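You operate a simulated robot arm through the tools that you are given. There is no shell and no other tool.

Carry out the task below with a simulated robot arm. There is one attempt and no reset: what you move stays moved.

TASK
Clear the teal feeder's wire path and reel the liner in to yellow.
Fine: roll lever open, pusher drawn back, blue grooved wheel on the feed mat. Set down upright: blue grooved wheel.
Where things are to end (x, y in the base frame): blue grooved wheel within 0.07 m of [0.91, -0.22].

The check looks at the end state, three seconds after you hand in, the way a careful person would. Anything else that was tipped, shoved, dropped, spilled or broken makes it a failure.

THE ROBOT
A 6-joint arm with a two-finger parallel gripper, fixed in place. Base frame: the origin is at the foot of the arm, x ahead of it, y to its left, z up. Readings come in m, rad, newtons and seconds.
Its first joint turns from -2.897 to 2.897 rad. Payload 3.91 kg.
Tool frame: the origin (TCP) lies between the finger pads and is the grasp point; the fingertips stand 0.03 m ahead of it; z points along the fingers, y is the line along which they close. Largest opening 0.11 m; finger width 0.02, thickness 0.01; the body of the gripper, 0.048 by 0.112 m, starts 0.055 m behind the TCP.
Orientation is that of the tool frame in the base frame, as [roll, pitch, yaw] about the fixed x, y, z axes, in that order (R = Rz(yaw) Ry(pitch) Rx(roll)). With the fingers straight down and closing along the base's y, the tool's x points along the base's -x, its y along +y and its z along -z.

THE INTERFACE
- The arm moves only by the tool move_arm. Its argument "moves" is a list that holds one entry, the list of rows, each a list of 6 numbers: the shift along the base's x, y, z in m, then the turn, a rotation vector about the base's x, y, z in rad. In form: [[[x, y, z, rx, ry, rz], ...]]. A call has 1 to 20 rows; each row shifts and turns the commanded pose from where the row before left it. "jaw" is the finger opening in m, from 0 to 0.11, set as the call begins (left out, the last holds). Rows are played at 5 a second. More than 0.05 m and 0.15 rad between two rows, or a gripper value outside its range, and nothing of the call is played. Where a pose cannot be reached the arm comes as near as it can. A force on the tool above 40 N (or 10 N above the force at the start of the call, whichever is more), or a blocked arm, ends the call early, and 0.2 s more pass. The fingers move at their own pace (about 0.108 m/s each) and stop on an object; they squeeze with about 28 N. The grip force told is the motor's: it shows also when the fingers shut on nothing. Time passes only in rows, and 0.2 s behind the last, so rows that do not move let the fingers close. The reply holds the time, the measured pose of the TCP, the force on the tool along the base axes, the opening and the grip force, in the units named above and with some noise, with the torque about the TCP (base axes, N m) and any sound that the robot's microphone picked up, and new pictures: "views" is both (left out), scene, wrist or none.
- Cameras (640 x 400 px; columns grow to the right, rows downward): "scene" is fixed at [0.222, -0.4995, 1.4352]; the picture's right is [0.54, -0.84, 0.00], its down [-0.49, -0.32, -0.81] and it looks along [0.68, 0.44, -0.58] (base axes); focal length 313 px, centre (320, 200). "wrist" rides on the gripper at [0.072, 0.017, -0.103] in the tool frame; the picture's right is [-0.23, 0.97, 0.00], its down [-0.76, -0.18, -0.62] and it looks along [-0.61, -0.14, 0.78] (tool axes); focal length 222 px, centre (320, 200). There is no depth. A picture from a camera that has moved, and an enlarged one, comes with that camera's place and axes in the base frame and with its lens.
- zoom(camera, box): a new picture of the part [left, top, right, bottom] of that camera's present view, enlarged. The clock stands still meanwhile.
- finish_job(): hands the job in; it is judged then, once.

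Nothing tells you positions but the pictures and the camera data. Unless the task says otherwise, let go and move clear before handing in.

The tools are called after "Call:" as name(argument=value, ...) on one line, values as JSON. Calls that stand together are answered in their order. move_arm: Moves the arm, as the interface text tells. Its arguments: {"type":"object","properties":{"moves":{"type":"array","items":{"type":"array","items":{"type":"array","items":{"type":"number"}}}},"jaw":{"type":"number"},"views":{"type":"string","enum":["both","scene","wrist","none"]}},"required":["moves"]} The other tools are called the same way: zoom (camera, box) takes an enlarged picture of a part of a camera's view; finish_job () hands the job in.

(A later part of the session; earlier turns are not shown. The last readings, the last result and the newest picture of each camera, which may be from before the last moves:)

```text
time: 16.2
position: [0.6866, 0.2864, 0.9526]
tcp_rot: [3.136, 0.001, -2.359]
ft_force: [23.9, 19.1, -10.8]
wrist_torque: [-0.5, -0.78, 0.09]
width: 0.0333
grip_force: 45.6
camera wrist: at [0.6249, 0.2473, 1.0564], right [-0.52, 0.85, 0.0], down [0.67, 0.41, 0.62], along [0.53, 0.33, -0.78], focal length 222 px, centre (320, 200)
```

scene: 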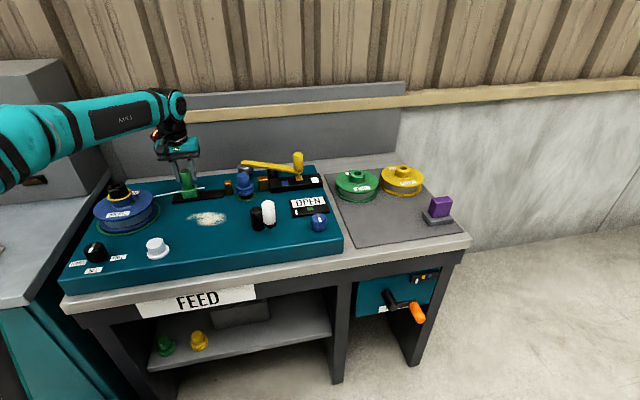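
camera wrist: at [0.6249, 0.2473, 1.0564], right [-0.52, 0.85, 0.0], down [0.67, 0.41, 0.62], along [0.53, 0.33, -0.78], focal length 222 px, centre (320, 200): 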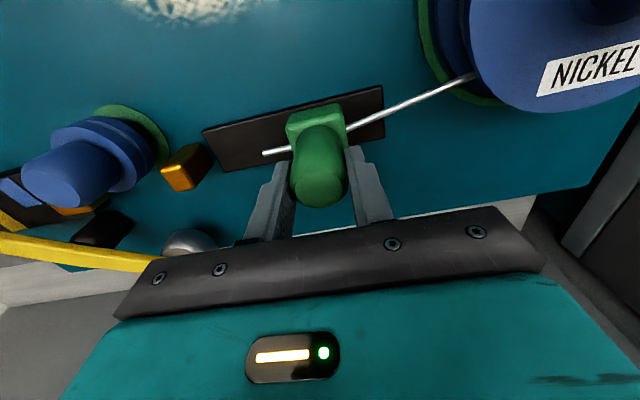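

The pusher keeps moving smoothly. I'll make a tiny sideways correction and continue to the rail's left end.

Call:
move_arm(moves=[[[0.0008, 0.0008, 0, 0, 0, 0], [-0.006, 0.006, 0, 0, 0, 0], [-0.006, 0.006, 0, 0, 0, 0]]])

Call:
zoom(camera="scene", box=[130, 140, 242, 210])

```text
time: 17.0
position: [0.6727, 0.2999, 0.9519]
tcp_rot: [3.137, 0.0, -2.361]
ft_force: [9.5, 4.6, -5.9]
wrist_torque: [-1.21, -0.07, -0.01]
width: 0.0335
grip_force: 44.3
camera wrist: at [0.6119, 0.2601, 1.0564], right [-0.52, 0.85, 0.0], down [0.67, 0.41, 0.62], along [0.53, 0.33, -0.78], focal length 222 px, centre (320, 200)
```

scene: 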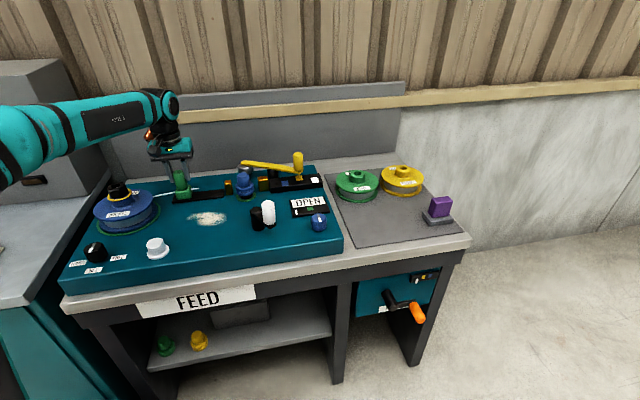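
wrist: 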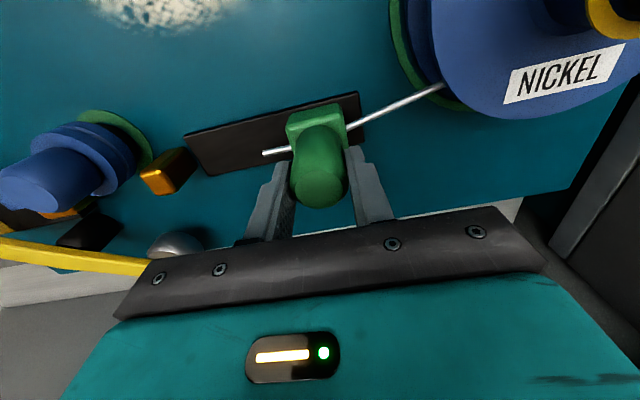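

```text
5.71 times, centred on (186, 175) of scene
camera zoom: at [0.222, -0.4995, 1.4352], right [0.54, -0.84, 0.0], down [-0.49, -0.32, -0.81], along [0.68, 0.44, -0.58], focal length 1790 px, centre (1086, 343)
```

zoom: 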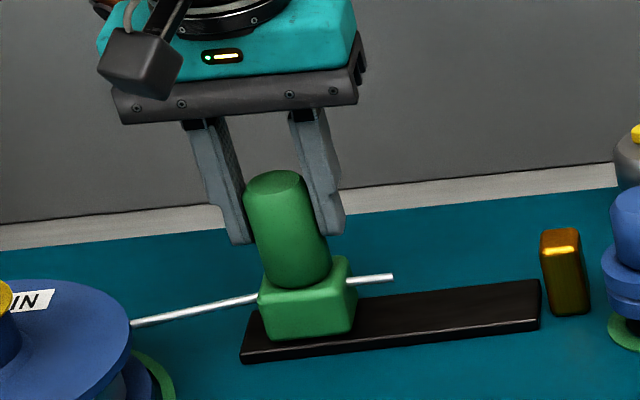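

It is almost at the rail's end. I'll try a couple more small steps to feel the back stop.

Call:
move_arm(moves=[[[-0.004, 0.004, 0, 0, 0, 0], [-0.004, 0.004, 0, 0, 0, 0]]], views="wrist")

Call:
zoom(camera="scene", box=[130, 140, 242, 210])

```text
time: 17.6
position: [0.6657, 0.3073, 0.9519]
tcp_rot: [3.137, 0.0, -2.363]
ft_force: [17.1, 11.6, -8.2]
wrist_torque: [0.29, -1.64, 0.08]
width: 0.0334
grip_force: 45.4
camera wrist: at [0.6039, 0.268, 1.0564], right [-0.52, 0.85, 0.0], down [0.67, 0.41, 0.62], along [0.53, 0.33, -0.78], focal length 222 px, centre (320, 200)
```

wrist: 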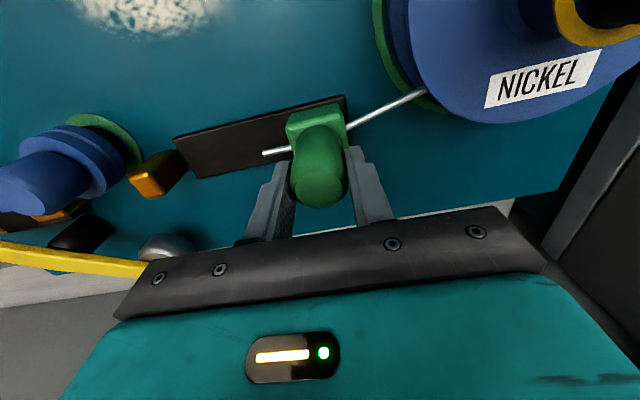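

```text
5.71 times, centred on (186, 175) of scene
camera zoom: at [0.222, -0.4995, 1.4352], right [0.54, -0.84, 0.0], down [-0.49, -0.32, -0.81], along [0.68, 0.44, -0.58], focal length 1790 px, centre (1086, 343)
```

zoom: 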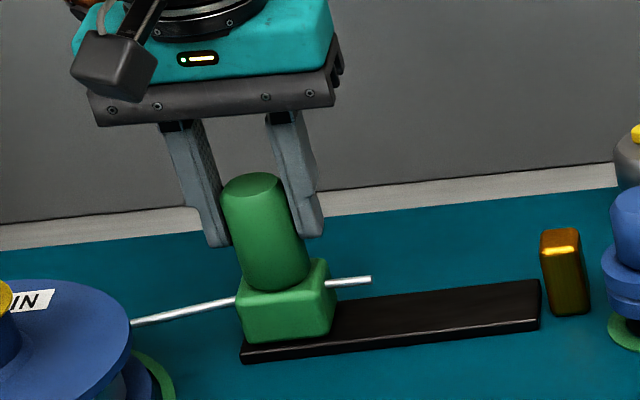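

The block is flush with the rail's left end. I'll take one last nudge to confirm the stop, then release.

Call:
move_arm(moves=[[[-0.003, 0.003, 0, 0, 0, 0], [-0.0005, -0.0005, 0, 0, 0, 0]]], views="none")

```text
time: 18.2
position: [0.6636, 0.3096, 0.9531]
tcp_rot: [3.139, 0.002, -2.363]
ft_force: [24.9, 0.5, -5.6]
wrist_torque: [-0.7, -0.94, -0.03]
width: 0.0334
grip_force: 44.6
stopped in row 2: the force on the tool passed its limit at 42 N (the readings are from after the stop); the commanded pose is now the measured one
```

The pusher is at its back stop. I'll open the jaw, rise and move above the blue wheel at about (0.790, 0.144).

Call:
move_arm(moves=[[[0, 0, 0, 0, 0, 0], [0, 0, 0, 0, 0, 0], [0, 0, 0.04, 0, 0, 0], [0, 0, 0.04, 0, 0, 0], [0.03, -0.035, 0.02, 0, 0, 0], [0.03, -0.035, 0, 0, 0, 0], [0.033, -0.035, 0, 0, 0, 0], [0.033, -0.037, 0, 0, 0, 0], [0, -0.024, 0, 0, 0, 0]]], jaw=0.06)

Call:
zoom(camera="scene", box=[130, 130, 290, 230])

Call:
zoom(camera="wrist", box=[240, 80, 400, 180])

```text
refused: row 5 steps farther than a row can; nothing moved
```

```text
4.00 times, centred on (210, 180) of scene
camera zoom: at [0.222, -0.4995, 1.4352], right [0.54, -0.84, 0.0], down [-0.49, -0.32, -0.81], along [0.68, 0.44, -0.58], focal length 1253 px, centre (760, 280)
```

zoom: 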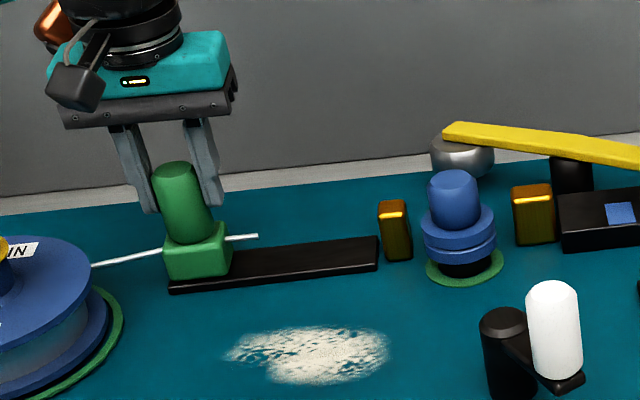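

```text
4.00 times, centred on (320, 130) of wrist
camera zoom: at [0.602, 0.2694, 1.0562], right [-0.52, 0.85, 0.0], down [0.67, 0.41, 0.62], along [0.53, 0.33, -0.78], focal length 888 px, centre (320, 480)
```

zoom: 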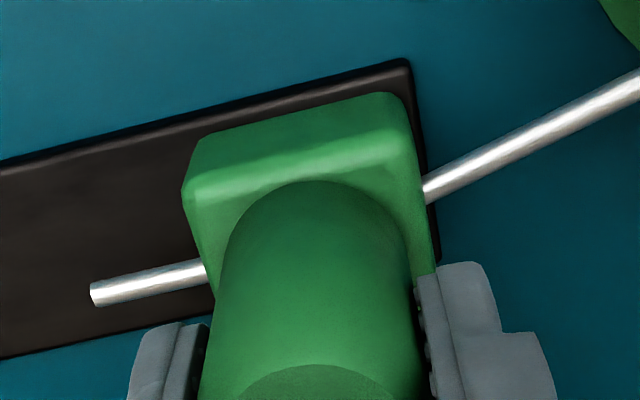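

The call was refused because one row stepped too far, and nothing moved. I'll repeat it with smaller steps.

Call:
move_arm(moves=[[[0, 0, 0, 0, 0, 0], [0, 0, 0, 0, 0, 0], [0, 0, 0.04, 0, 0, 0], [0, 0, 0.04, 0, 0, 0], [0.02, -0.027, 0.02, 0, 0, 0], [0.028, -0.035, 0, 0, 0, 0], [0.028, -0.035, 0, 0, 0, 0], [0.026, -0.035, 0, 0, 0, 0], [0.024, -0.034, 0, 0, 0, 0]]], jaw=0.06)

Call:
zoom(camera="scene", box=[130, 130, 290, 230])

Call:
zoom(camera="wrist", box=[240, 80, 400, 180])

```text
time: 20.2
position: [0.7859, 0.1415, 1.0526]
tcp_rot: [3.139, 0.001, -2.361]
ft_force: [-0.8, -0.8, 0.7]
wrist_torque: [0.01, -0.02, 0.0]
width: 0.0604
grip_force: 0.0
camera wrist: at [0.7242, 0.1029, 1.1565], right [-0.52, 0.85, 0.0], down [0.67, 0.41, 0.62], along [0.53, 0.33, -0.78], focal length 222 px, centre (320, 200)
```

scene: 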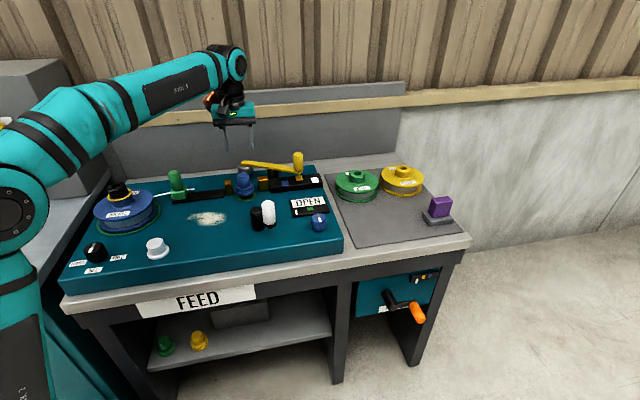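
wrist: 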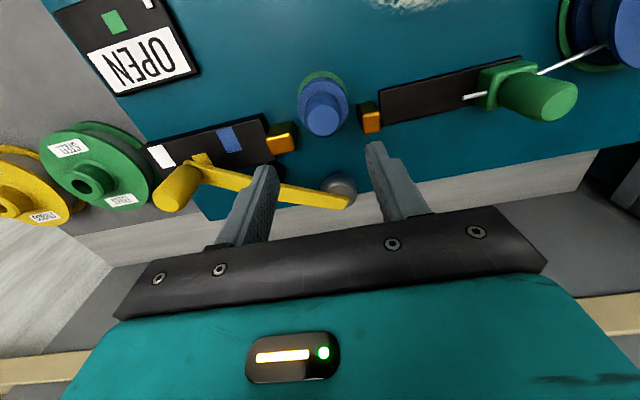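

```text
4.00 times, centred on (210, 180) of scene
camera zoom: at [0.222, -0.4995, 1.4352], right [0.54, -0.84, 0.0], down [-0.49, -0.32, -0.81], along [0.68, 0.44, -0.58], focal length 1253 px, centre (760, 280)
```

zoom: 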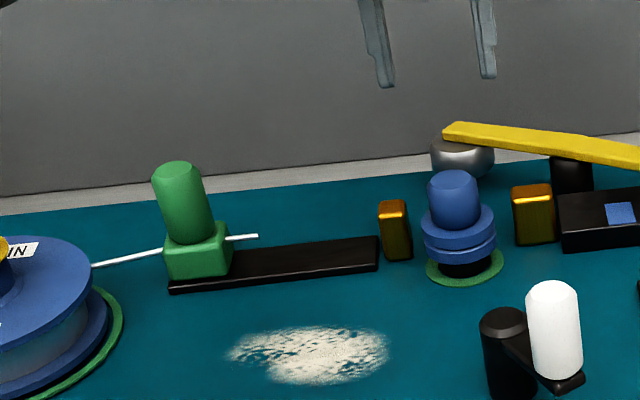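

```text
4.00 times, centred on (320, 130) of wrist
camera zoom: at [0.7242, 0.1029, 1.1565], right [-0.52, 0.85, 0.0], down [0.67, 0.41, 0.62], along [0.53, 0.33, -0.78], focal length 888 px, centre (320, 480)
```

zoom: 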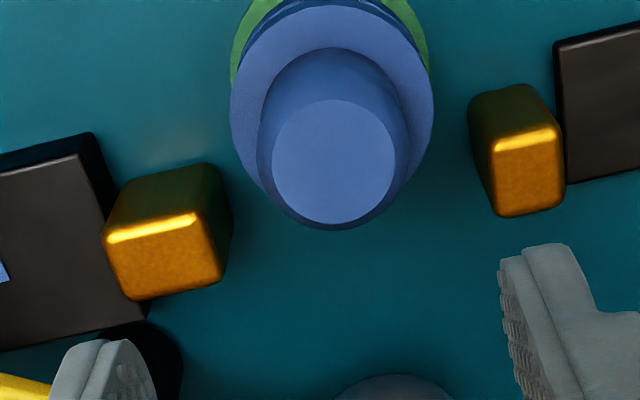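

The pusher stays back. The wheel is at (0.7895, 0.147), top z about 0.935, so I'll descend in two steps to grip its knob.

Call:
move_arm(moves=[[[0.0018, 0.0026, -0.03, 0, 0, 0], [0.0018, 0.0026, -0.03, 0, 0, 0]]], jaw=0.058)

Call:
zoom(camera="wrist", box=[240, 100, 400, 200])

Call:
zoom(camera="scene", box=[196, 130, 308, 200])

```text
time: 20.8
position: [0.7913, 0.148, 0.9933]
tcp_rot: [3.137, 0.002, -2.361]
ft_force: [-0.1, 0.1, -0.4]
wrist_torque: [0.0, -0.05, 0.06]
width: 0.0583
grip_force: 0.1
camera wrist: at [0.7303, 0.1086, 1.0959], right [-0.52, 0.85, 0.0], down [0.67, 0.41, 0.62], along [0.53, 0.33, -0.78], focal length 222 px, centre (320, 200)
```

scene: 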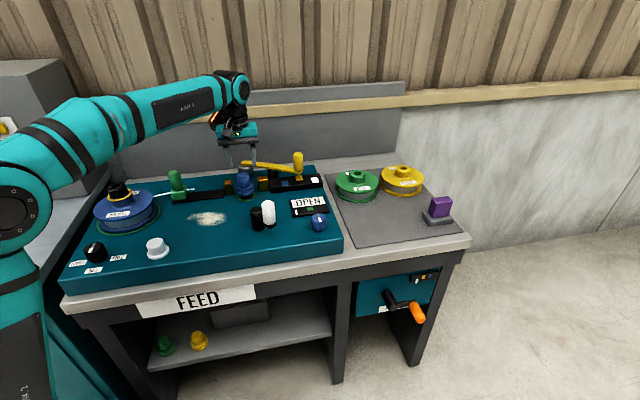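
wrist: 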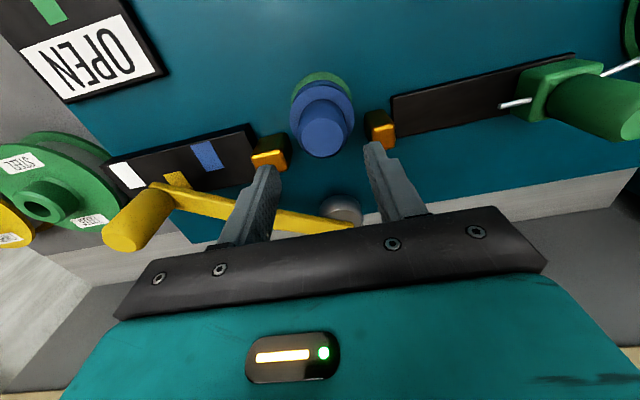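

```text
4.00 times, centred on (320, 150) of wrist
camera zoom: at [0.7303, 0.1086, 1.0959], right [-0.52, 0.85, 0.0], down [0.67, 0.41, 0.62], along [0.53, 0.33, -0.78], focal length 888 px, centre (320, 400)
```

zoom: 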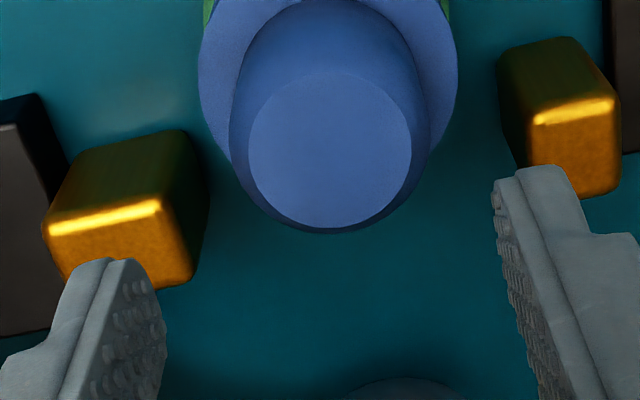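

```text
5.71 times, centred on (252, 165) of scene
camera zoom: at [0.222, -0.4995, 1.4352], right [0.54, -0.84, 0.0], down [-0.49, -0.32, -0.81], along [0.68, 0.44, -0.58], focal length 1790 px, centre (709, 400)
```

zoom: 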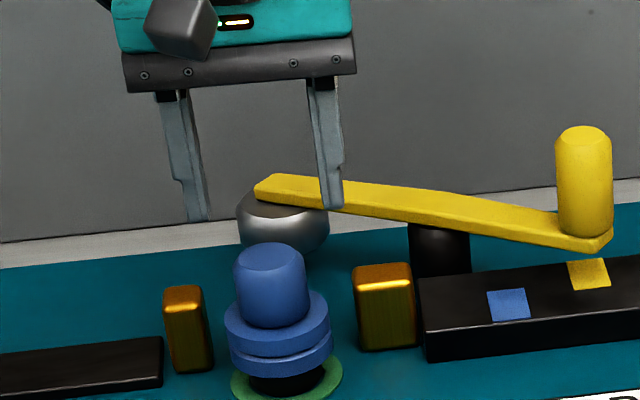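

The wheel is at about (0.789, 0.1465), and the gold guides are close on both sides. I'll narrow the jaw to 0.05 before the final descent.

Call:
move_arm(moves=[[[-0.0012, -0.0008, 0, 0, 0, 0], [-0.001, -0.0007, -0.03, 0, 0, 0], [0, 0, -0.028, 0, 0, 0]]], jaw=0.05)

Call:
zoom(camera="wrist", box=[240, 100, 400, 200])

Call:
zoom(camera="scene", box=[196, 130, 308, 200])

```text
time: 21.6
position: [0.7894, 0.146, 0.9344]
tcp_rot: [3.14, 0.003, -2.36]
ft_force: [1.2, 0.5, 8.4]
wrist_torque: [0.15, 0.17, -0.06]
width: 0.0499
grip_force: 0.0
camera wrist: at [0.7283, 0.1076, 1.0376], right [-0.52, 0.85, 0.0], down [0.67, 0.41, 0.63], along [0.53, 0.33, -0.78], focal length 222 px, centre (320, 200)
```

scene: 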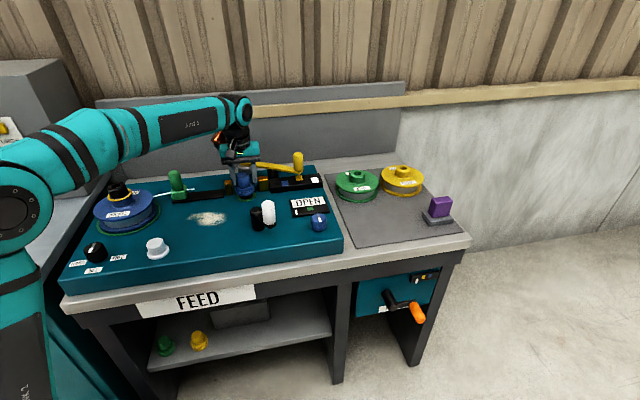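
wrist: 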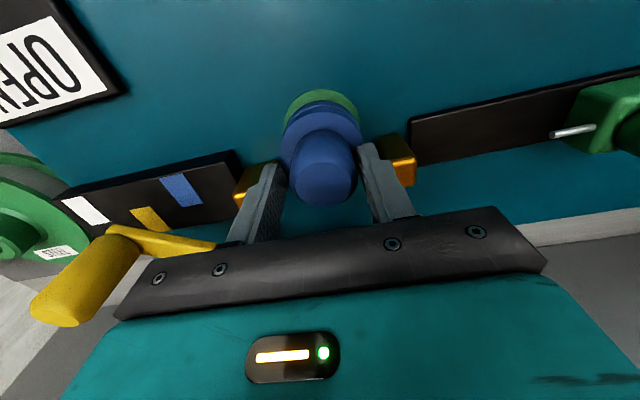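

```text
4.00 times, centred on (320, 150) of wrist
camera zoom: at [0.7283, 0.1076, 1.0376], right [-0.52, 0.85, 0.0], down [0.67, 0.41, 0.63], along [0.53, 0.33, -0.78], focal length 888 px, centre (320, 400)
```

zoom: 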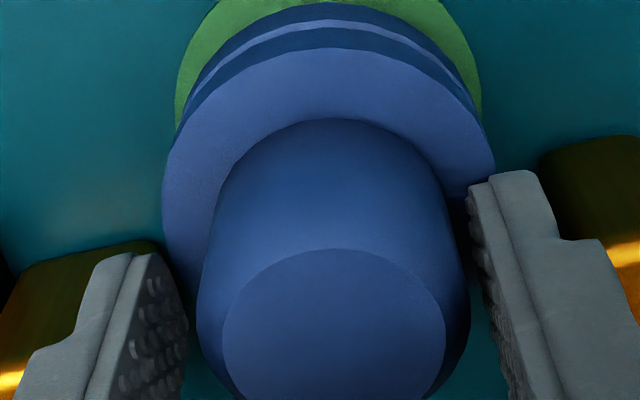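

```text
5.71 times, centred on (252, 165) of scene
camera zoom: at [0.222, -0.4995, 1.4352], right [0.54, -0.84, 0.0], down [-0.49, -0.32, -0.81], along [0.68, 0.44, -0.58], focal length 1790 px, centre (709, 400)
```

zoom: 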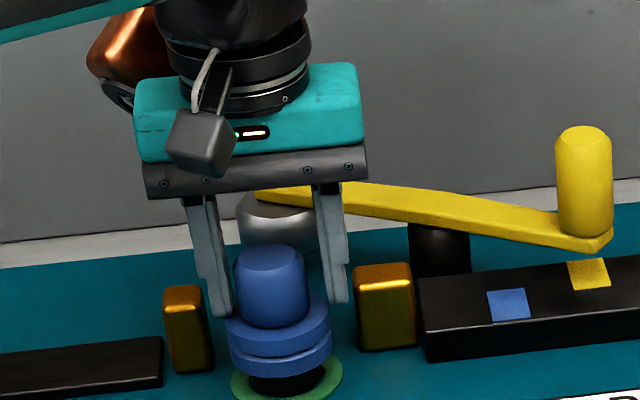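

There is a light upward force, so a fingertip is touching the wheel's flange. I'll raise 4 mm and close on the knob.

Call:
move_arm(moves=[[[0, 0, 0.005, 0, 0, 0]]], views="none")

Call:
move_arm(moves=[[[0, 0, 0, 0, 0, 0], [0, 0, 0, 0, 0, 0], [0, 0, 0, 0, 0, 0]]], jaw=0.0, views="wrist")

```text
time: 22.0
position: [0.7893, 0.148, 0.9391]
tcp_rot: [3.139, 0.001, -2.361]
ft_force: [-0.4, 0.6, -0.4]
wrist_torque: [0.01, 0.0, 0.01]
width: 0.0502
grip_force: 0.1
```

```text
time: 22.8
position: [0.7892, 0.1474, 0.9388]
tcp_rot: [3.138, 0.002, -2.362]
ft_force: [-15.3, 21.5, -0.1]
wrist_torque: [0.89, 0.66, -0.21]
width: 0.0377
grip_force: 28.0
camera wrist: at [0.7279, 0.1084, 1.0428], right [-0.52, 0.85, 0.0], down [0.67, 0.41, 0.62], along [0.53, 0.33, -0.78], focal length 222 px, centre (320, 200)
```

wrist: 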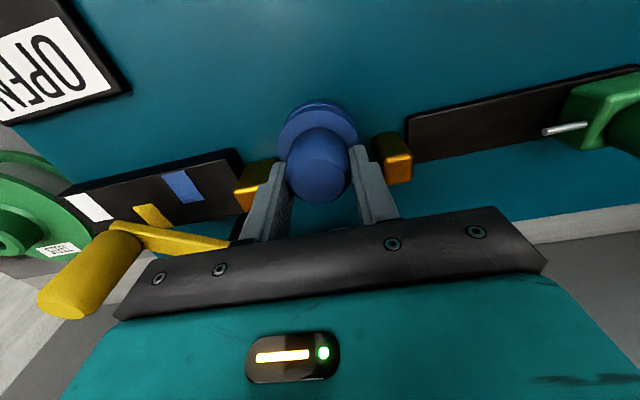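

Gripped at 0.0377 m, but the green ring under the wheel seems to have vanished from view. I'll look closer before lifting.

Call:
zoom(camera="wrist", box=[240, 80, 400, 180])

Call:
zoom(camera="scene", box=[196, 140, 308, 210])

```text
4.00 times, centred on (320, 130) of wrist
camera zoom: at [0.7279, 0.1084, 1.0428], right [-0.52, 0.85, 0.0], down [0.67, 0.41, 0.62], along [0.53, 0.33, -0.78], focal length 888 px, centre (320, 480)
```

zoom: 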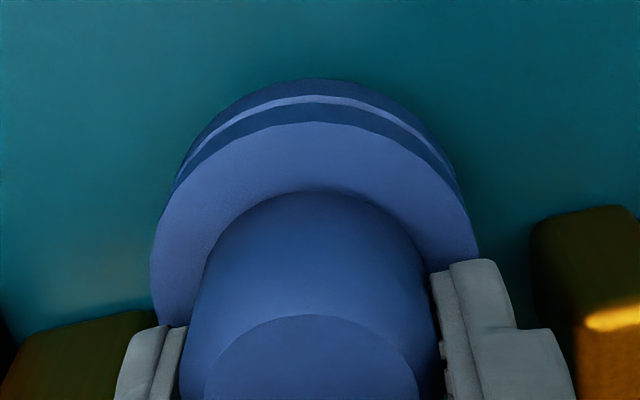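

```text
5.71 times, centred on (252, 175) of scene
camera zoom: at [0.222, -0.4995, 1.4352], right [0.54, -0.84, 0.0], down [-0.49, -0.32, -0.81], along [0.68, 0.44, -0.58], focal length 1790 px, centre (709, 343)
```

zoom: 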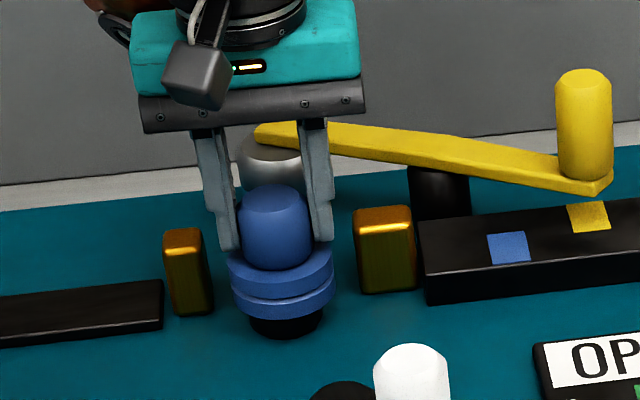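

The green ring was a seated indicator and went off when the wheel shifted slightly. I'll now lift slowly straight up.

Call:
move_arm(moves=[[[0, 0, 0.01, 0, 0, 0], [0, 0, 0.015, 0, 0, 0]]])

Call:
zoom(camera="scene", box=[196, 140, 308, 210])

```text
time: 23.4
position: [0.791, 0.1463, 0.9656]
tcp_rot: [3.14, 0.004, -2.361]
ft_force: [0.1, -0.1, 0.1]
wrist_torque: [-0.15, -0.06, 0.0]
width: 0.0366
grip_force: 28.2
camera wrist: at [0.7287, 0.107, 1.0692], right [-0.52, 0.85, 0.0], down [0.67, 0.41, 0.62], along [0.53, 0.33, -0.78], focal length 222 px, centre (320, 200)
```

scene: 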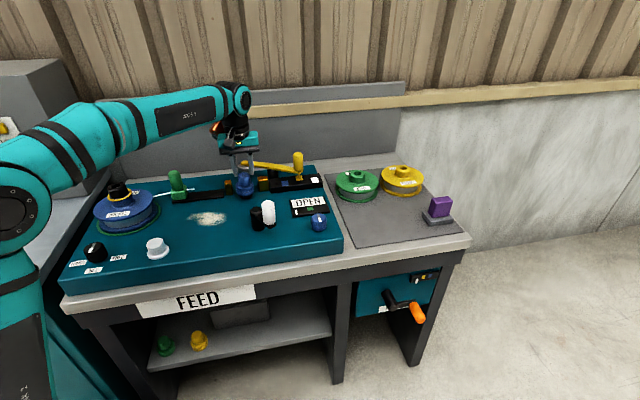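
wrist: 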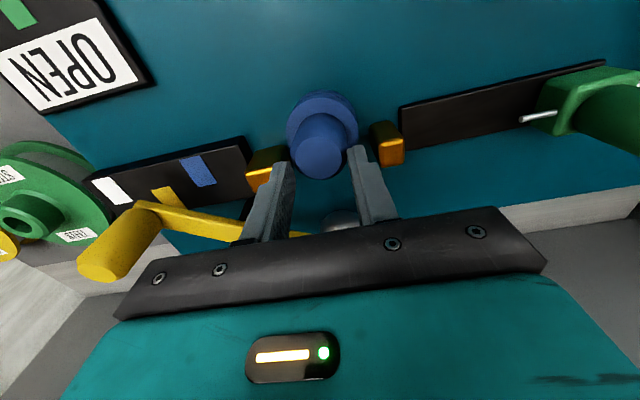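

```text
5.71 times, centred on (252, 175) of scene
camera zoom: at [0.222, -0.4995, 1.4352], right [0.54, -0.84, 0.0], down [-0.49, -0.32, -0.81], along [0.68, 0.44, -0.58], focal length 1790 px, centre (709, 343)
```

zoom: 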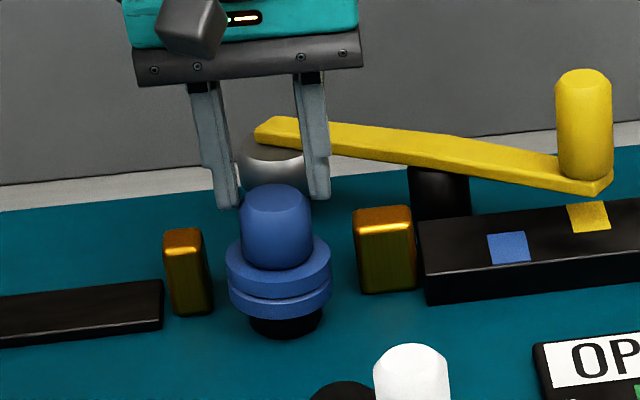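

The fingers seem to have slid up the knob instead of lifting the wheel. The earlier grip was off-centre, with a side load of about 26 N. I'll look closely before retrying.

Call:
zoom(camera="scene", box=[222, 160, 270, 204])

Call:
zoom(camera="wrist", box=[240, 80, 400, 200])

```text
9.09 times, centred on (246, 182) of scene
camera zoom: at [0.222, -0.4995, 1.4352], right [0.54, -0.84, 0.0], down [-0.49, -0.32, -0.81], along [0.68, 0.44, -0.58], focal length 2848 px, centre (993, 364)
```

zoom: 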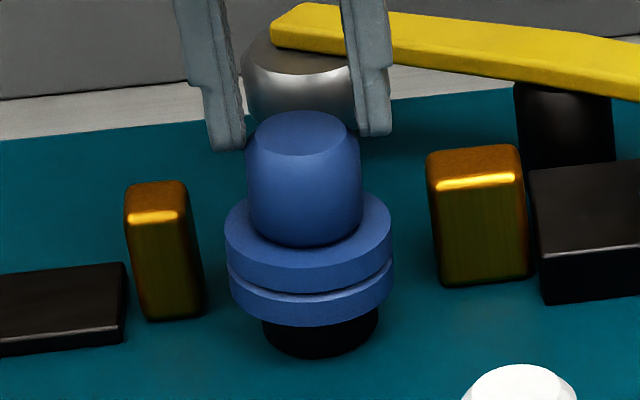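

```text
3.33 times, centred on (320, 140) of wrist
camera zoom: at [0.7287, 0.107, 1.0692], right [-0.52, 0.85, 0.0], down [0.67, 0.41, 0.62], along [0.53, 0.33, -0.78], focal length 740 px, centre (320, 400)
```

zoom: 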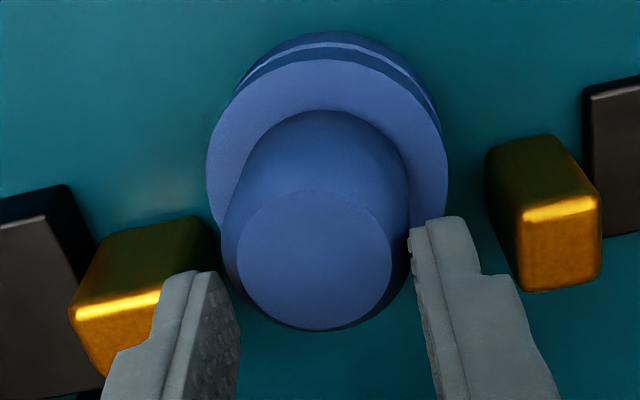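

The wheel stayed on its shaft because the grip was about 2 mm off-centre to the right. I'll open, shift slightly left, go back down and re-grip.

Call:
move_arm(moves=[[[0, 0, 0.003, 0, 0, 0], [-0.0016, 0.0016, 0.002, 0, 0, 0], [0, 0, -0.016, 0, 0, 0], [0, 0, -0.016, 0, 0, 0], [0, 0, 0, 0, 0, 0]]], jaw=0.05)

Call:
zoom(camera="wrist", box=[240, 80, 400, 200])

Call:
zoom(camera="scene", box=[222, 160, 270, 204])

```text
time: 24.6
position: [0.7887, 0.1485, 0.9389]
tcp_rot: [3.139, 0.002, -2.362]
ft_force: [-0.2, 0.3, 0.6]
wrist_torque: [-0.03, -0.03, 0.03]
width: 0.05
grip_force: 0.0
camera wrist: at [0.7274, 0.1097, 1.0419], right [-0.52, 0.85, 0.0], down [0.67, 0.41, 0.62], along [0.53, 0.33, -0.78], focal length 222 px, centre (320, 200)
```

scene: 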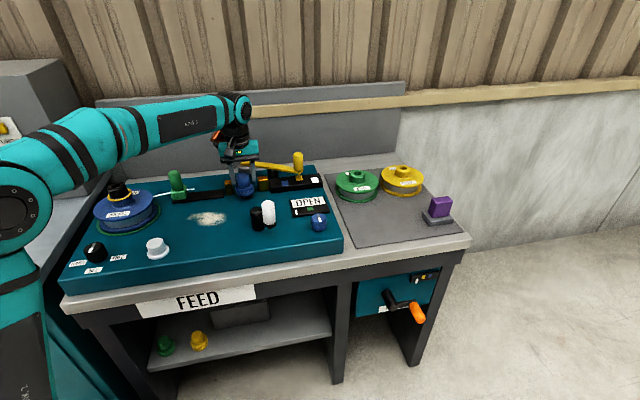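
wrist: 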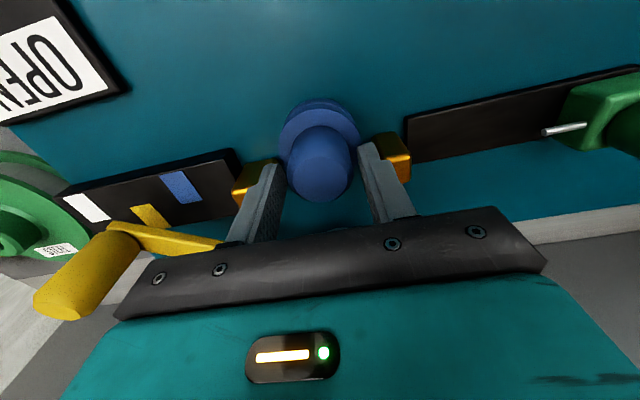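

```text
3.33 times, centred on (320, 140) of wrist
camera zoom: at [0.7274, 0.1097, 1.0419], right [-0.52, 0.85, 0.0], down [0.67, 0.41, 0.62], along [0.53, 0.33, -0.78], focal length 740 px, centre (320, 400)
```

zoom: 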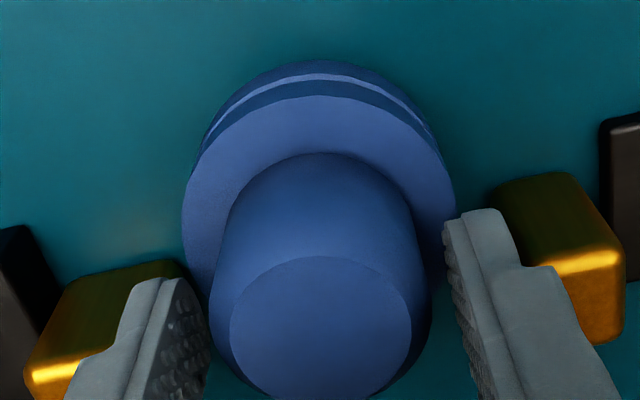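

```text
9.09 times, centred on (246, 182) of scene
camera zoom: at [0.222, -0.4995, 1.4352], right [0.54, -0.84, 0.0], down [-0.49, -0.32, -0.81], along [0.68, 0.44, -0.58], focal length 2848 px, centre (993, 364)
```

zoom: 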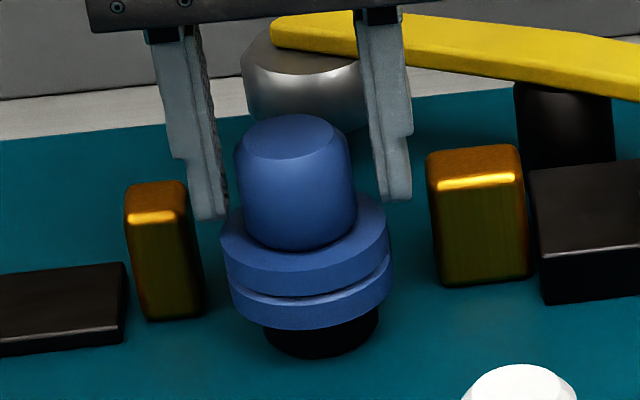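

The wheel rests loosely, with a slight lean, so it is free on its shaft. I'll close on it now.

Call:
move_arm(moves=[[[0, 0, 0, 0, 0, 0], [0, 0, 0, 0, 0, 0], [0, 0, 0, 0, 0, 0]]], jaw=0.0, views="wrist")

Call:
zoom(camera="scene", box=[222, 160, 270, 204])

```text
time: 25.4
position: [0.7897, 0.1483, 0.9389]
tcp_rot: [3.138, 0.0, -2.36]
ft_force: [-0.6, 0.5, 1.8]
wrist_torque: [0.0, 0.02, -0.03]
width: 0.0373
grip_force: 28.2
camera wrist: at [0.7275, 0.1097, 1.0421], right [-0.52, 0.85, 0.0], down [0.67, 0.41, 0.62], along [0.53, 0.33, -0.78], focal length 222 px, centre (320, 200)
```

wrist: 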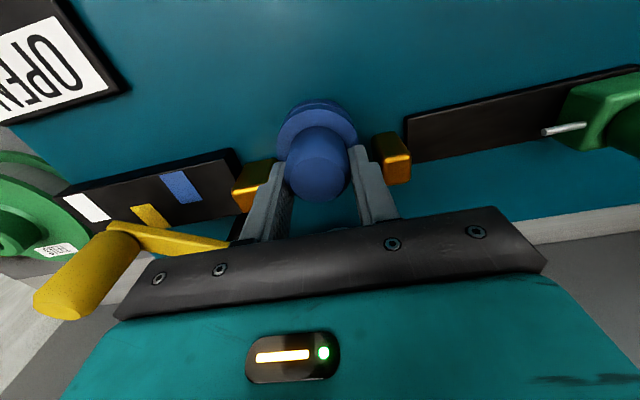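

```text
9.09 times, centred on (246, 182) of scene
camera zoom: at [0.222, -0.4995, 1.4352], right [0.54, -0.84, 0.0], down [-0.49, -0.32, -0.81], along [0.68, 0.44, -0.58], focal length 2848 px, centre (993, 364)
```

zoom: 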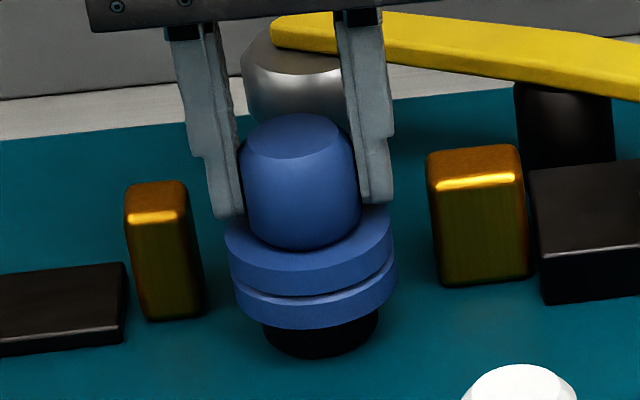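

This grip has almost no side load. I'll lift slowly.

Call:
move_arm(moves=[[[0, 0, 0.004, 0, 0, 0], [0, 0, 0.006, 0, 0, 0], [0, 0, 0.008, 0, 0, 0]]], views="wrist")

Call:
zoom(camera="scene", box=[222, 160, 270, 204])

```text
time: 26.2
position: [0.7889, 0.1496, 0.957]
tcp_rot: [3.138, 0.003, -2.363]
ft_force: [-1.3, -1.2, -1.7]
wrist_torque: [0.02, -0.02, 0.03]
width: 0.0375
grip_force: 28.0
camera wrist: at [0.7274, 0.1103, 1.0607], right [-0.52, 0.85, 0.0], down [0.67, 0.41, 0.62], along [0.53, 0.33, -0.78], focal length 222 px, centre (320, 200)
```

wrist: 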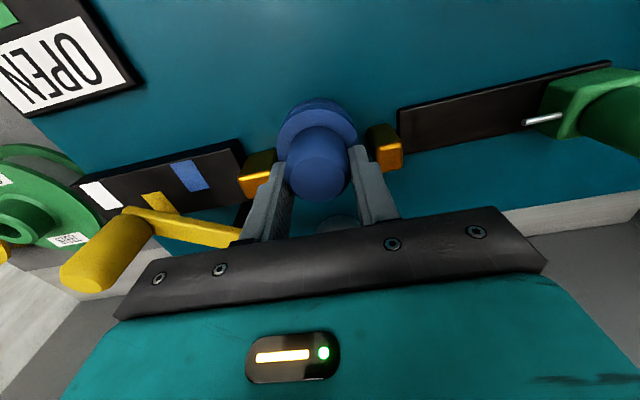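

```text
9.09 times, centred on (246, 182) of scene
camera zoom: at [0.222, -0.4995, 1.4352], right [0.54, -0.84, 0.0], down [-0.49, -0.32, -0.81], along [0.68, 0.44, -0.58], focal length 2848 px, centre (993, 364)
```

zoom: 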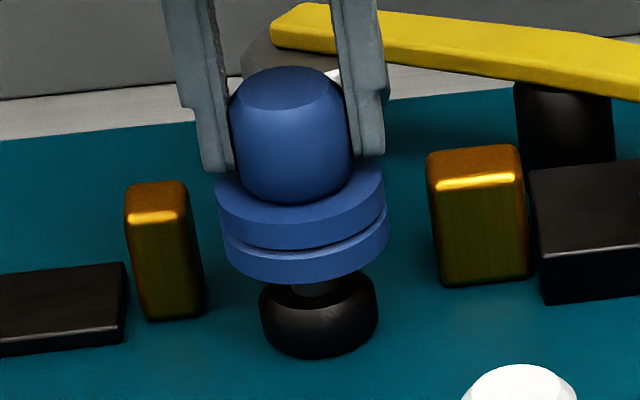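

The wheel is coming off the shaft cleanly. I'll lift well clear and carry it over to the mat target at (0.91, -0.22).

Call:
move_arm(moves=[[[0, 0, 0.03, 0, 0, 0], [0, 0, 0.04, 0, 0, 0], [0, 0, 0.04, 0, 0, 0], [0.0134, -0.0411, 0, 0, 0, 0], [0.0134, -0.0411, 0, 0, 0, 0], [0.0134, -0.0411, 0, 0, 0, 0], [0.0134, -0.0411, 0, 0, 0, 0], [0.0134, -0.0411, 0, 0, 0, 0], [0.0134, -0.0411, 0, 0, 0, 0], [0.0134, -0.0411, 0, 0, 0, 0], [0.0134, -0.0411, 0, 0, 0, 0], [0.0134, -0.0411, 0, 0, 0, 0]]])

Call:
zoom(camera="scene", box=[300, 100, 460, 200])

```text
time: 28.8
position: [0.9108, -0.2218, 1.0661]
tcp_rot: [3.138, 0.002, -2.359]
ft_force: [-0.5, 1.4, -0.9]
wrist_torque: [-0.05, -0.03, 0.01]
width: 0.037
grip_force: 27.8
camera wrist: at [0.8485, -0.2612, 1.1704], right [-0.52, 0.85, 0.0], down [0.67, 0.41, 0.62], along [0.53, 0.33, -0.78], focal length 222 px, centre (320, 200)
```

scene: 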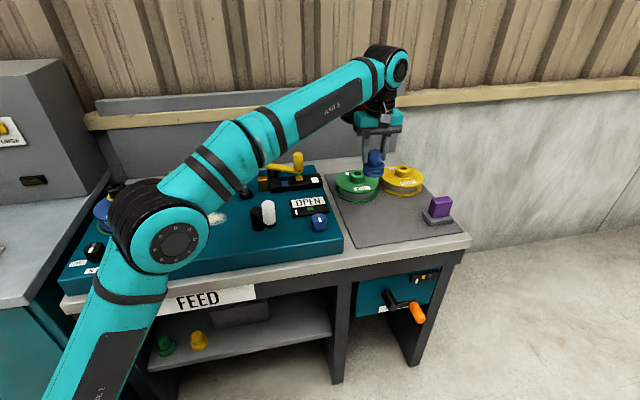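
wrist: 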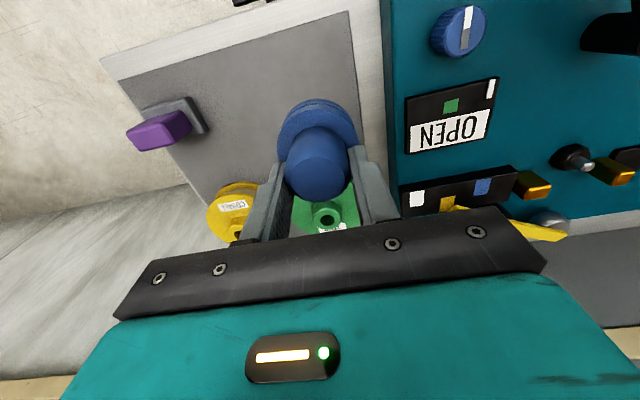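

```text
4.00 times, centred on (380, 150) of scene
camera zoom: at [0.222, -0.4995, 1.4352], right [0.54, -0.84, 0.0], down [-0.49, -0.32, -0.81], along [0.68, 0.44, -0.58], focal length 1253 px, centre (80, 400)
```

zoom: 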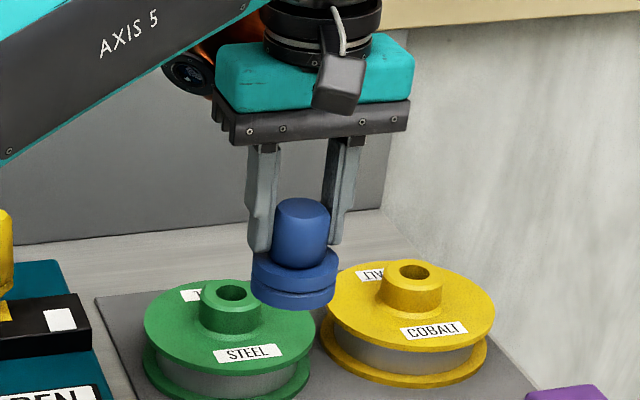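

The wheel hangs upright over the mat target with clear space around it. I'll lower it, slowing near the mat.

Call:
move_arm(moves=[[[0, 0, -0.04, 0, 0, 0], [0, 0, -0.04, 0, 0, 0], [0, 0, -0.04, 0, 0, 0], [0, 0, -0.035, 0, 0, 0], [0, 0, -0.025, 0, 0, 0]]])

Call:
zoom(camera="scene", box=[308, 160, 420, 260])

```text
time: 30.0
position: [0.9105, -0.2192, 0.8888]
tcp_rot: [3.14, 0.002, -2.361]
ft_force: [-1.1, -0.2, -1.1]
wrist_torque: [0.03, -0.08, 0.01]
width: 0.0372
grip_force: 27.9
camera wrist: at [0.8471, -0.2599, 0.992], right [-0.52, 0.85, 0.0], down [0.67, 0.41, 0.62], along [0.53, 0.33, -0.78], focal length 222 px, centre (320, 200)
```

scene: 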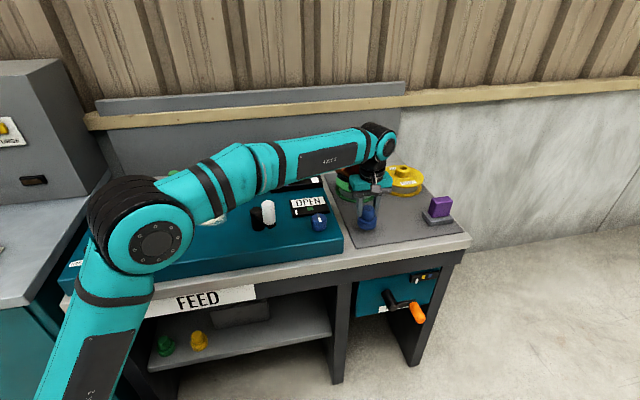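
wrist: 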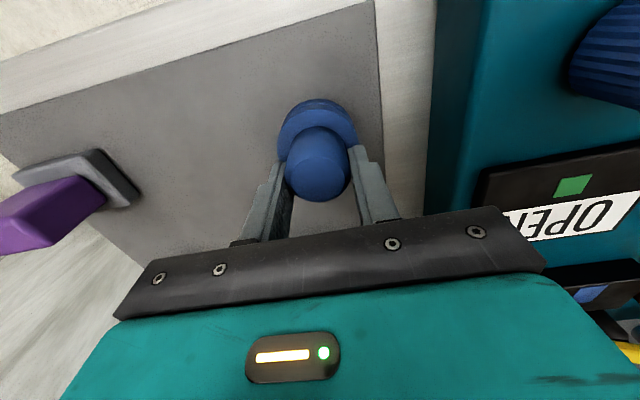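

```text
4.00 times, centred on (364, 210) of scene
camera zoom: at [0.222, -0.4995, 1.4352], right [0.54, -0.84, 0.0], down [-0.49, -0.32, -0.81], along [0.68, 0.44, -0.58], focal length 1253 px, centre (144, 160)
```

zoom: 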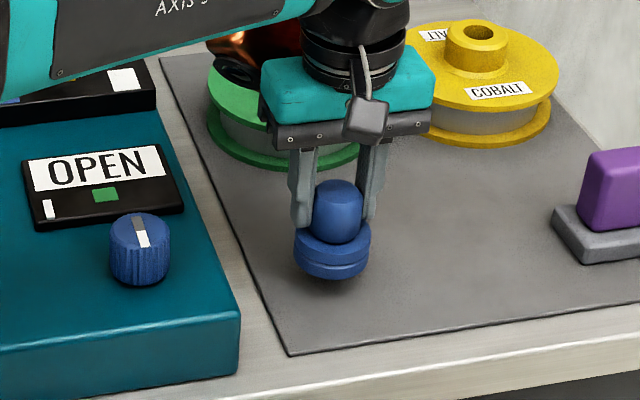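

A small gap to the mat remains. I'll lower gently until contact shows in the force.

Call:
move_arm(moves=[[[0, 0, -0.005, 0, 0, 0], [0, 0, -0.004, 0, 0, 0], [0, 0, -0.004, 0, 0, 0]]], views="none")

Call:
move_arm(moves=[[[0, 0, -0.003, 0, 0, 0], [0, 0, -0.003, 0, 0, 0]]], views="none")

Call:
zoom(camera="scene", box=[340, 190, 404, 250])

```text
time: 30.8
position: [0.9088, -0.2217, 0.8732]
tcp_rot: [3.139, 0.002, -2.36]
ft_force: [0.0, 0.5, -2.2]
wrist_torque: [0.05, -0.02, 0.0]
width: 0.0374
grip_force: 28.1
```

```text
time: 31.4
position: [0.9087, -0.2219, 0.8665]
tcp_rot: [3.138, 0.002, -2.362]
ft_force: [0.1, -0.4, -2.0]
wrist_torque: [0.02, -0.03, 0.03]
width: 0.037
grip_force: 28.3
```

```text
6.67 times, centred on (372, 220) of scene
camera zoom: at [0.222, -0.4995, 1.4352], right [0.54, -0.84, 0.0], down [-0.49, -0.32, -0.81], along [0.68, 0.44, -0.58], focal length 2089 px, centre (-27, 67)
```

zoom: 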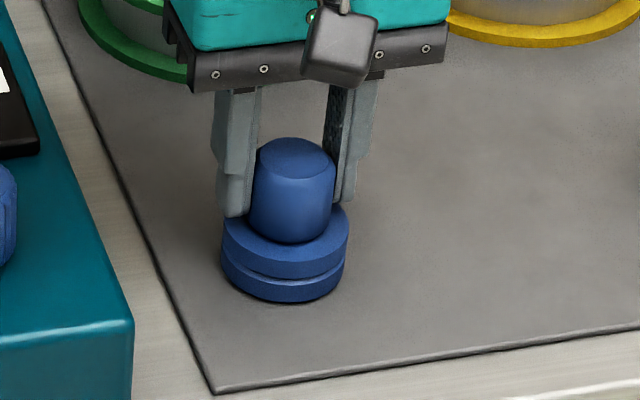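

It is nearly touching the mat. I'll continue in 2 mm steps.

Call:
move_arm(moves=[[[0, 0, -0.002, 0, 0, 0], [0, 0, -0.002, 0, 0, 0]]], views="none")

Call:
zoom(camera="scene", box=[340, 190, 404, 250])

```text
time: 32.0
position: [0.9078, -0.2207, 0.8645]
tcp_rot: [3.139, 0.003, -2.361]
ft_force: [0.7, 0.1, 2.6]
wrist_torque: [-0.14, -0.08, 0.03]
width: 0.0376
grip_force: 27.9
```

```text
6.67 times, centred on (372, 220) of scene
camera zoom: at [0.222, -0.4995, 1.4352], right [0.54, -0.84, 0.0], down [-0.49, -0.32, -0.81], along [0.68, 0.44, -0.58], focal length 2089 px, centre (-27, 67)
```

zoom: 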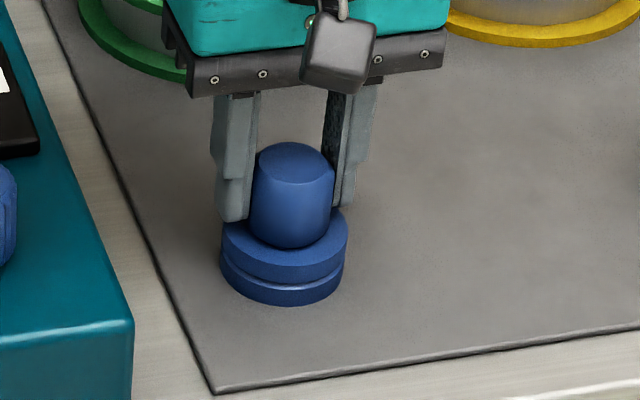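

The force has turned upward, so the wheel is on the mat. I'll settle 1 mm more, open the jaw and rise straight up.

Call:
move_arm(moves=[[[0, 0, -0.0015, 0, 0, 0]]], views="none")

Call:
move_arm(moves=[[[0, 0, 0, 0, 0, 0], [0, 0, 0, 0, 0, 0], [0, 0, 0.02, 0, 0, 0], [0, 0, 0.04, 0, 0, 0], [0, 0, 0.04, 0, 0, 0], [0, 0, 0.04, 0, 0, 0]]], jaw=0.06)

Call:
zoom(camera="scene", box=[308, 160, 420, 260])

```text
time: 32.4
position: [0.9085, -0.2202, 0.8653]
tcp_rot: [3.141, 0.005, -2.362]
ft_force: [6.3, -3.7, 20.5]
wrist_torque: [-0.61, -0.1, 0.1]
width: 0.0375
grip_force: 28.7
```

```text
time: 33.8
position: [0.9092, -0.224, 1.0036]
tcp_rot: [3.138, 0.001, -2.362]
ft_force: [0.1, 0.4, -0.8]
wrist_torque: [-0.01, -0.04, -0.02]
width: 0.06
grip_force: 0.1
camera wrist: at [0.8489, -0.263, 1.1066], right [-0.52, 0.85, 0.0], down [0.67, 0.41, 0.62], along [0.53, 0.33, -0.78], focal length 222 px, centre (320, 200)
```

scene: 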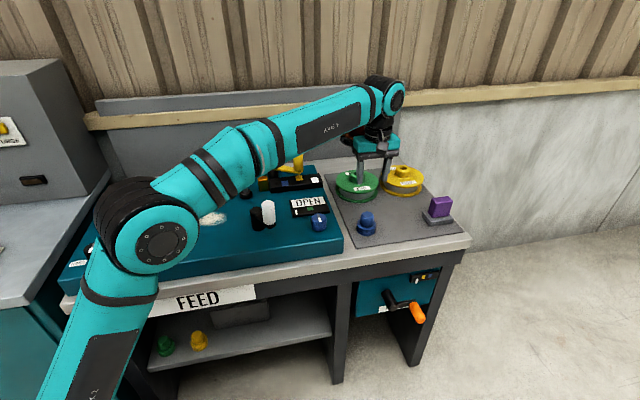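
wrist: 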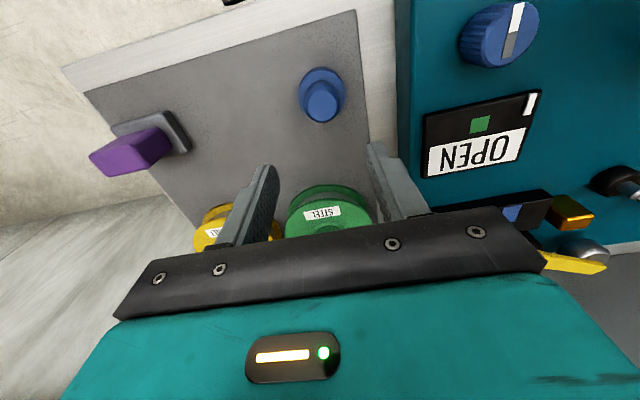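

```text
4.00 times, centred on (364, 210) of scene
camera zoom: at [0.222, -0.4995, 1.4352], right [0.54, -0.84, 0.0], down [-0.49, -0.32, -0.81], along [0.68, 0.44, -0.58], focal length 1253 px, centre (144, 160)
```

zoom: 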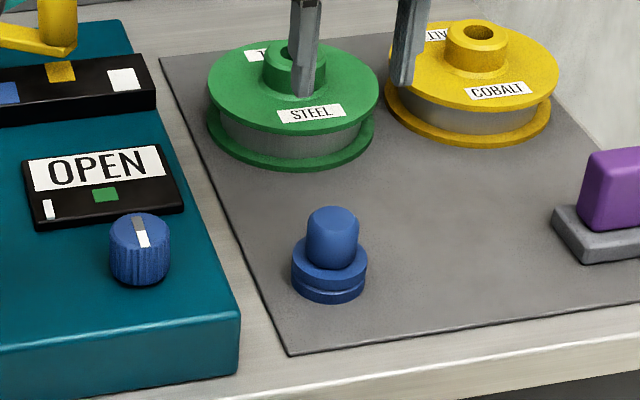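

The wheel stands upright on the mat near (0.908, -0.22). Next is the orange crank on the front panel, with its handle tip at about (0.862, -0.452, 0.585). I'll back away over the front edge and turn the tool horizontal to look at the panel.

Call:
move_arm(moves=[[[0, 0, 0.045, 0, 0, 0], [0, 0, 0.045, 0, 0, 0], [-0.033, -0.033, 0, 0, 0, 0], [-0.033, -0.033, 0, 0, 0, 0], [-0.033, -0.033, 0, 0, 0, 0], [-0.033, -0.033, 0, 0, 0, 0], [-0.033, -0.033, 0, 0, 0, 0], [-0.033, -0.033, 0, 0, 0, 0]]])

Call:
zoom(camera="scene", box=[365, 260, 445, 330])

```text
time: 35.6
position: [0.7097, -0.4167, 1.0952]
tcp_rot: [3.138, 0.0, -2.36]
ft_force: [0.3, 0.4, 0.1]
wrist_torque: [-0.03, 0.04, 0.01]
width: 0.06
grip_force: 0.0
camera wrist: at [0.6485, -0.4553, 1.1982], right [-0.52, 0.85, 0.0], down [0.67, 0.41, 0.62], along [0.53, 0.33, -0.78], focal length 222 px, centre (320, 200)
```

scene: 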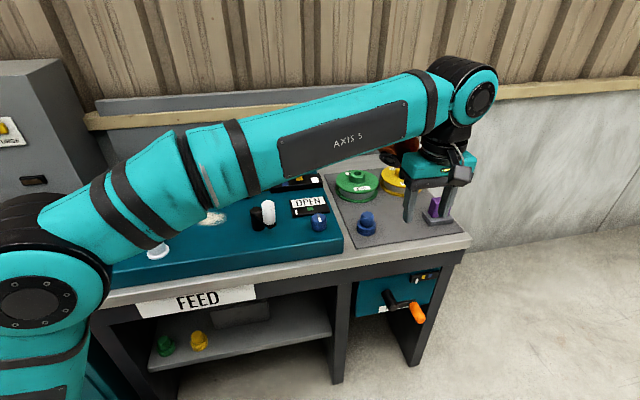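
wrist: 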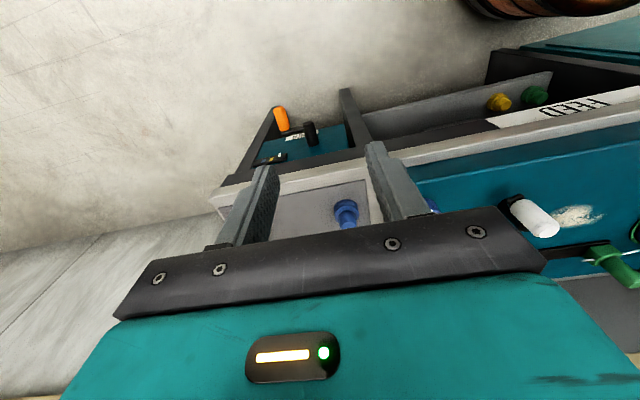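

```text
5.71 times, centred on (405, 295) of scene
camera zoom: at [0.222, -0.4995, 1.4352], right [0.54, -0.84, 0.0], down [-0.49, -0.32, -0.81], along [0.68, 0.44, -0.58], focal length 1790 px, centre (-166, -343)
```

zoom: 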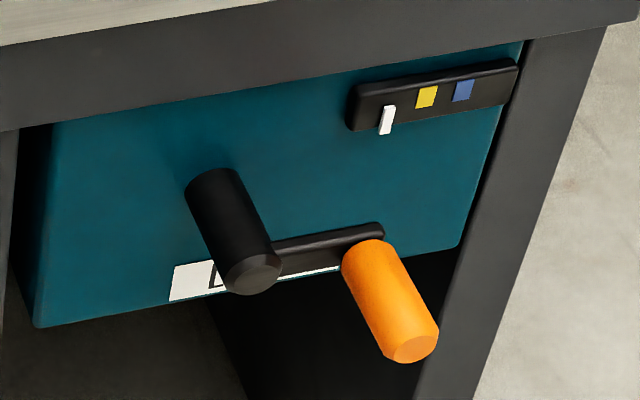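

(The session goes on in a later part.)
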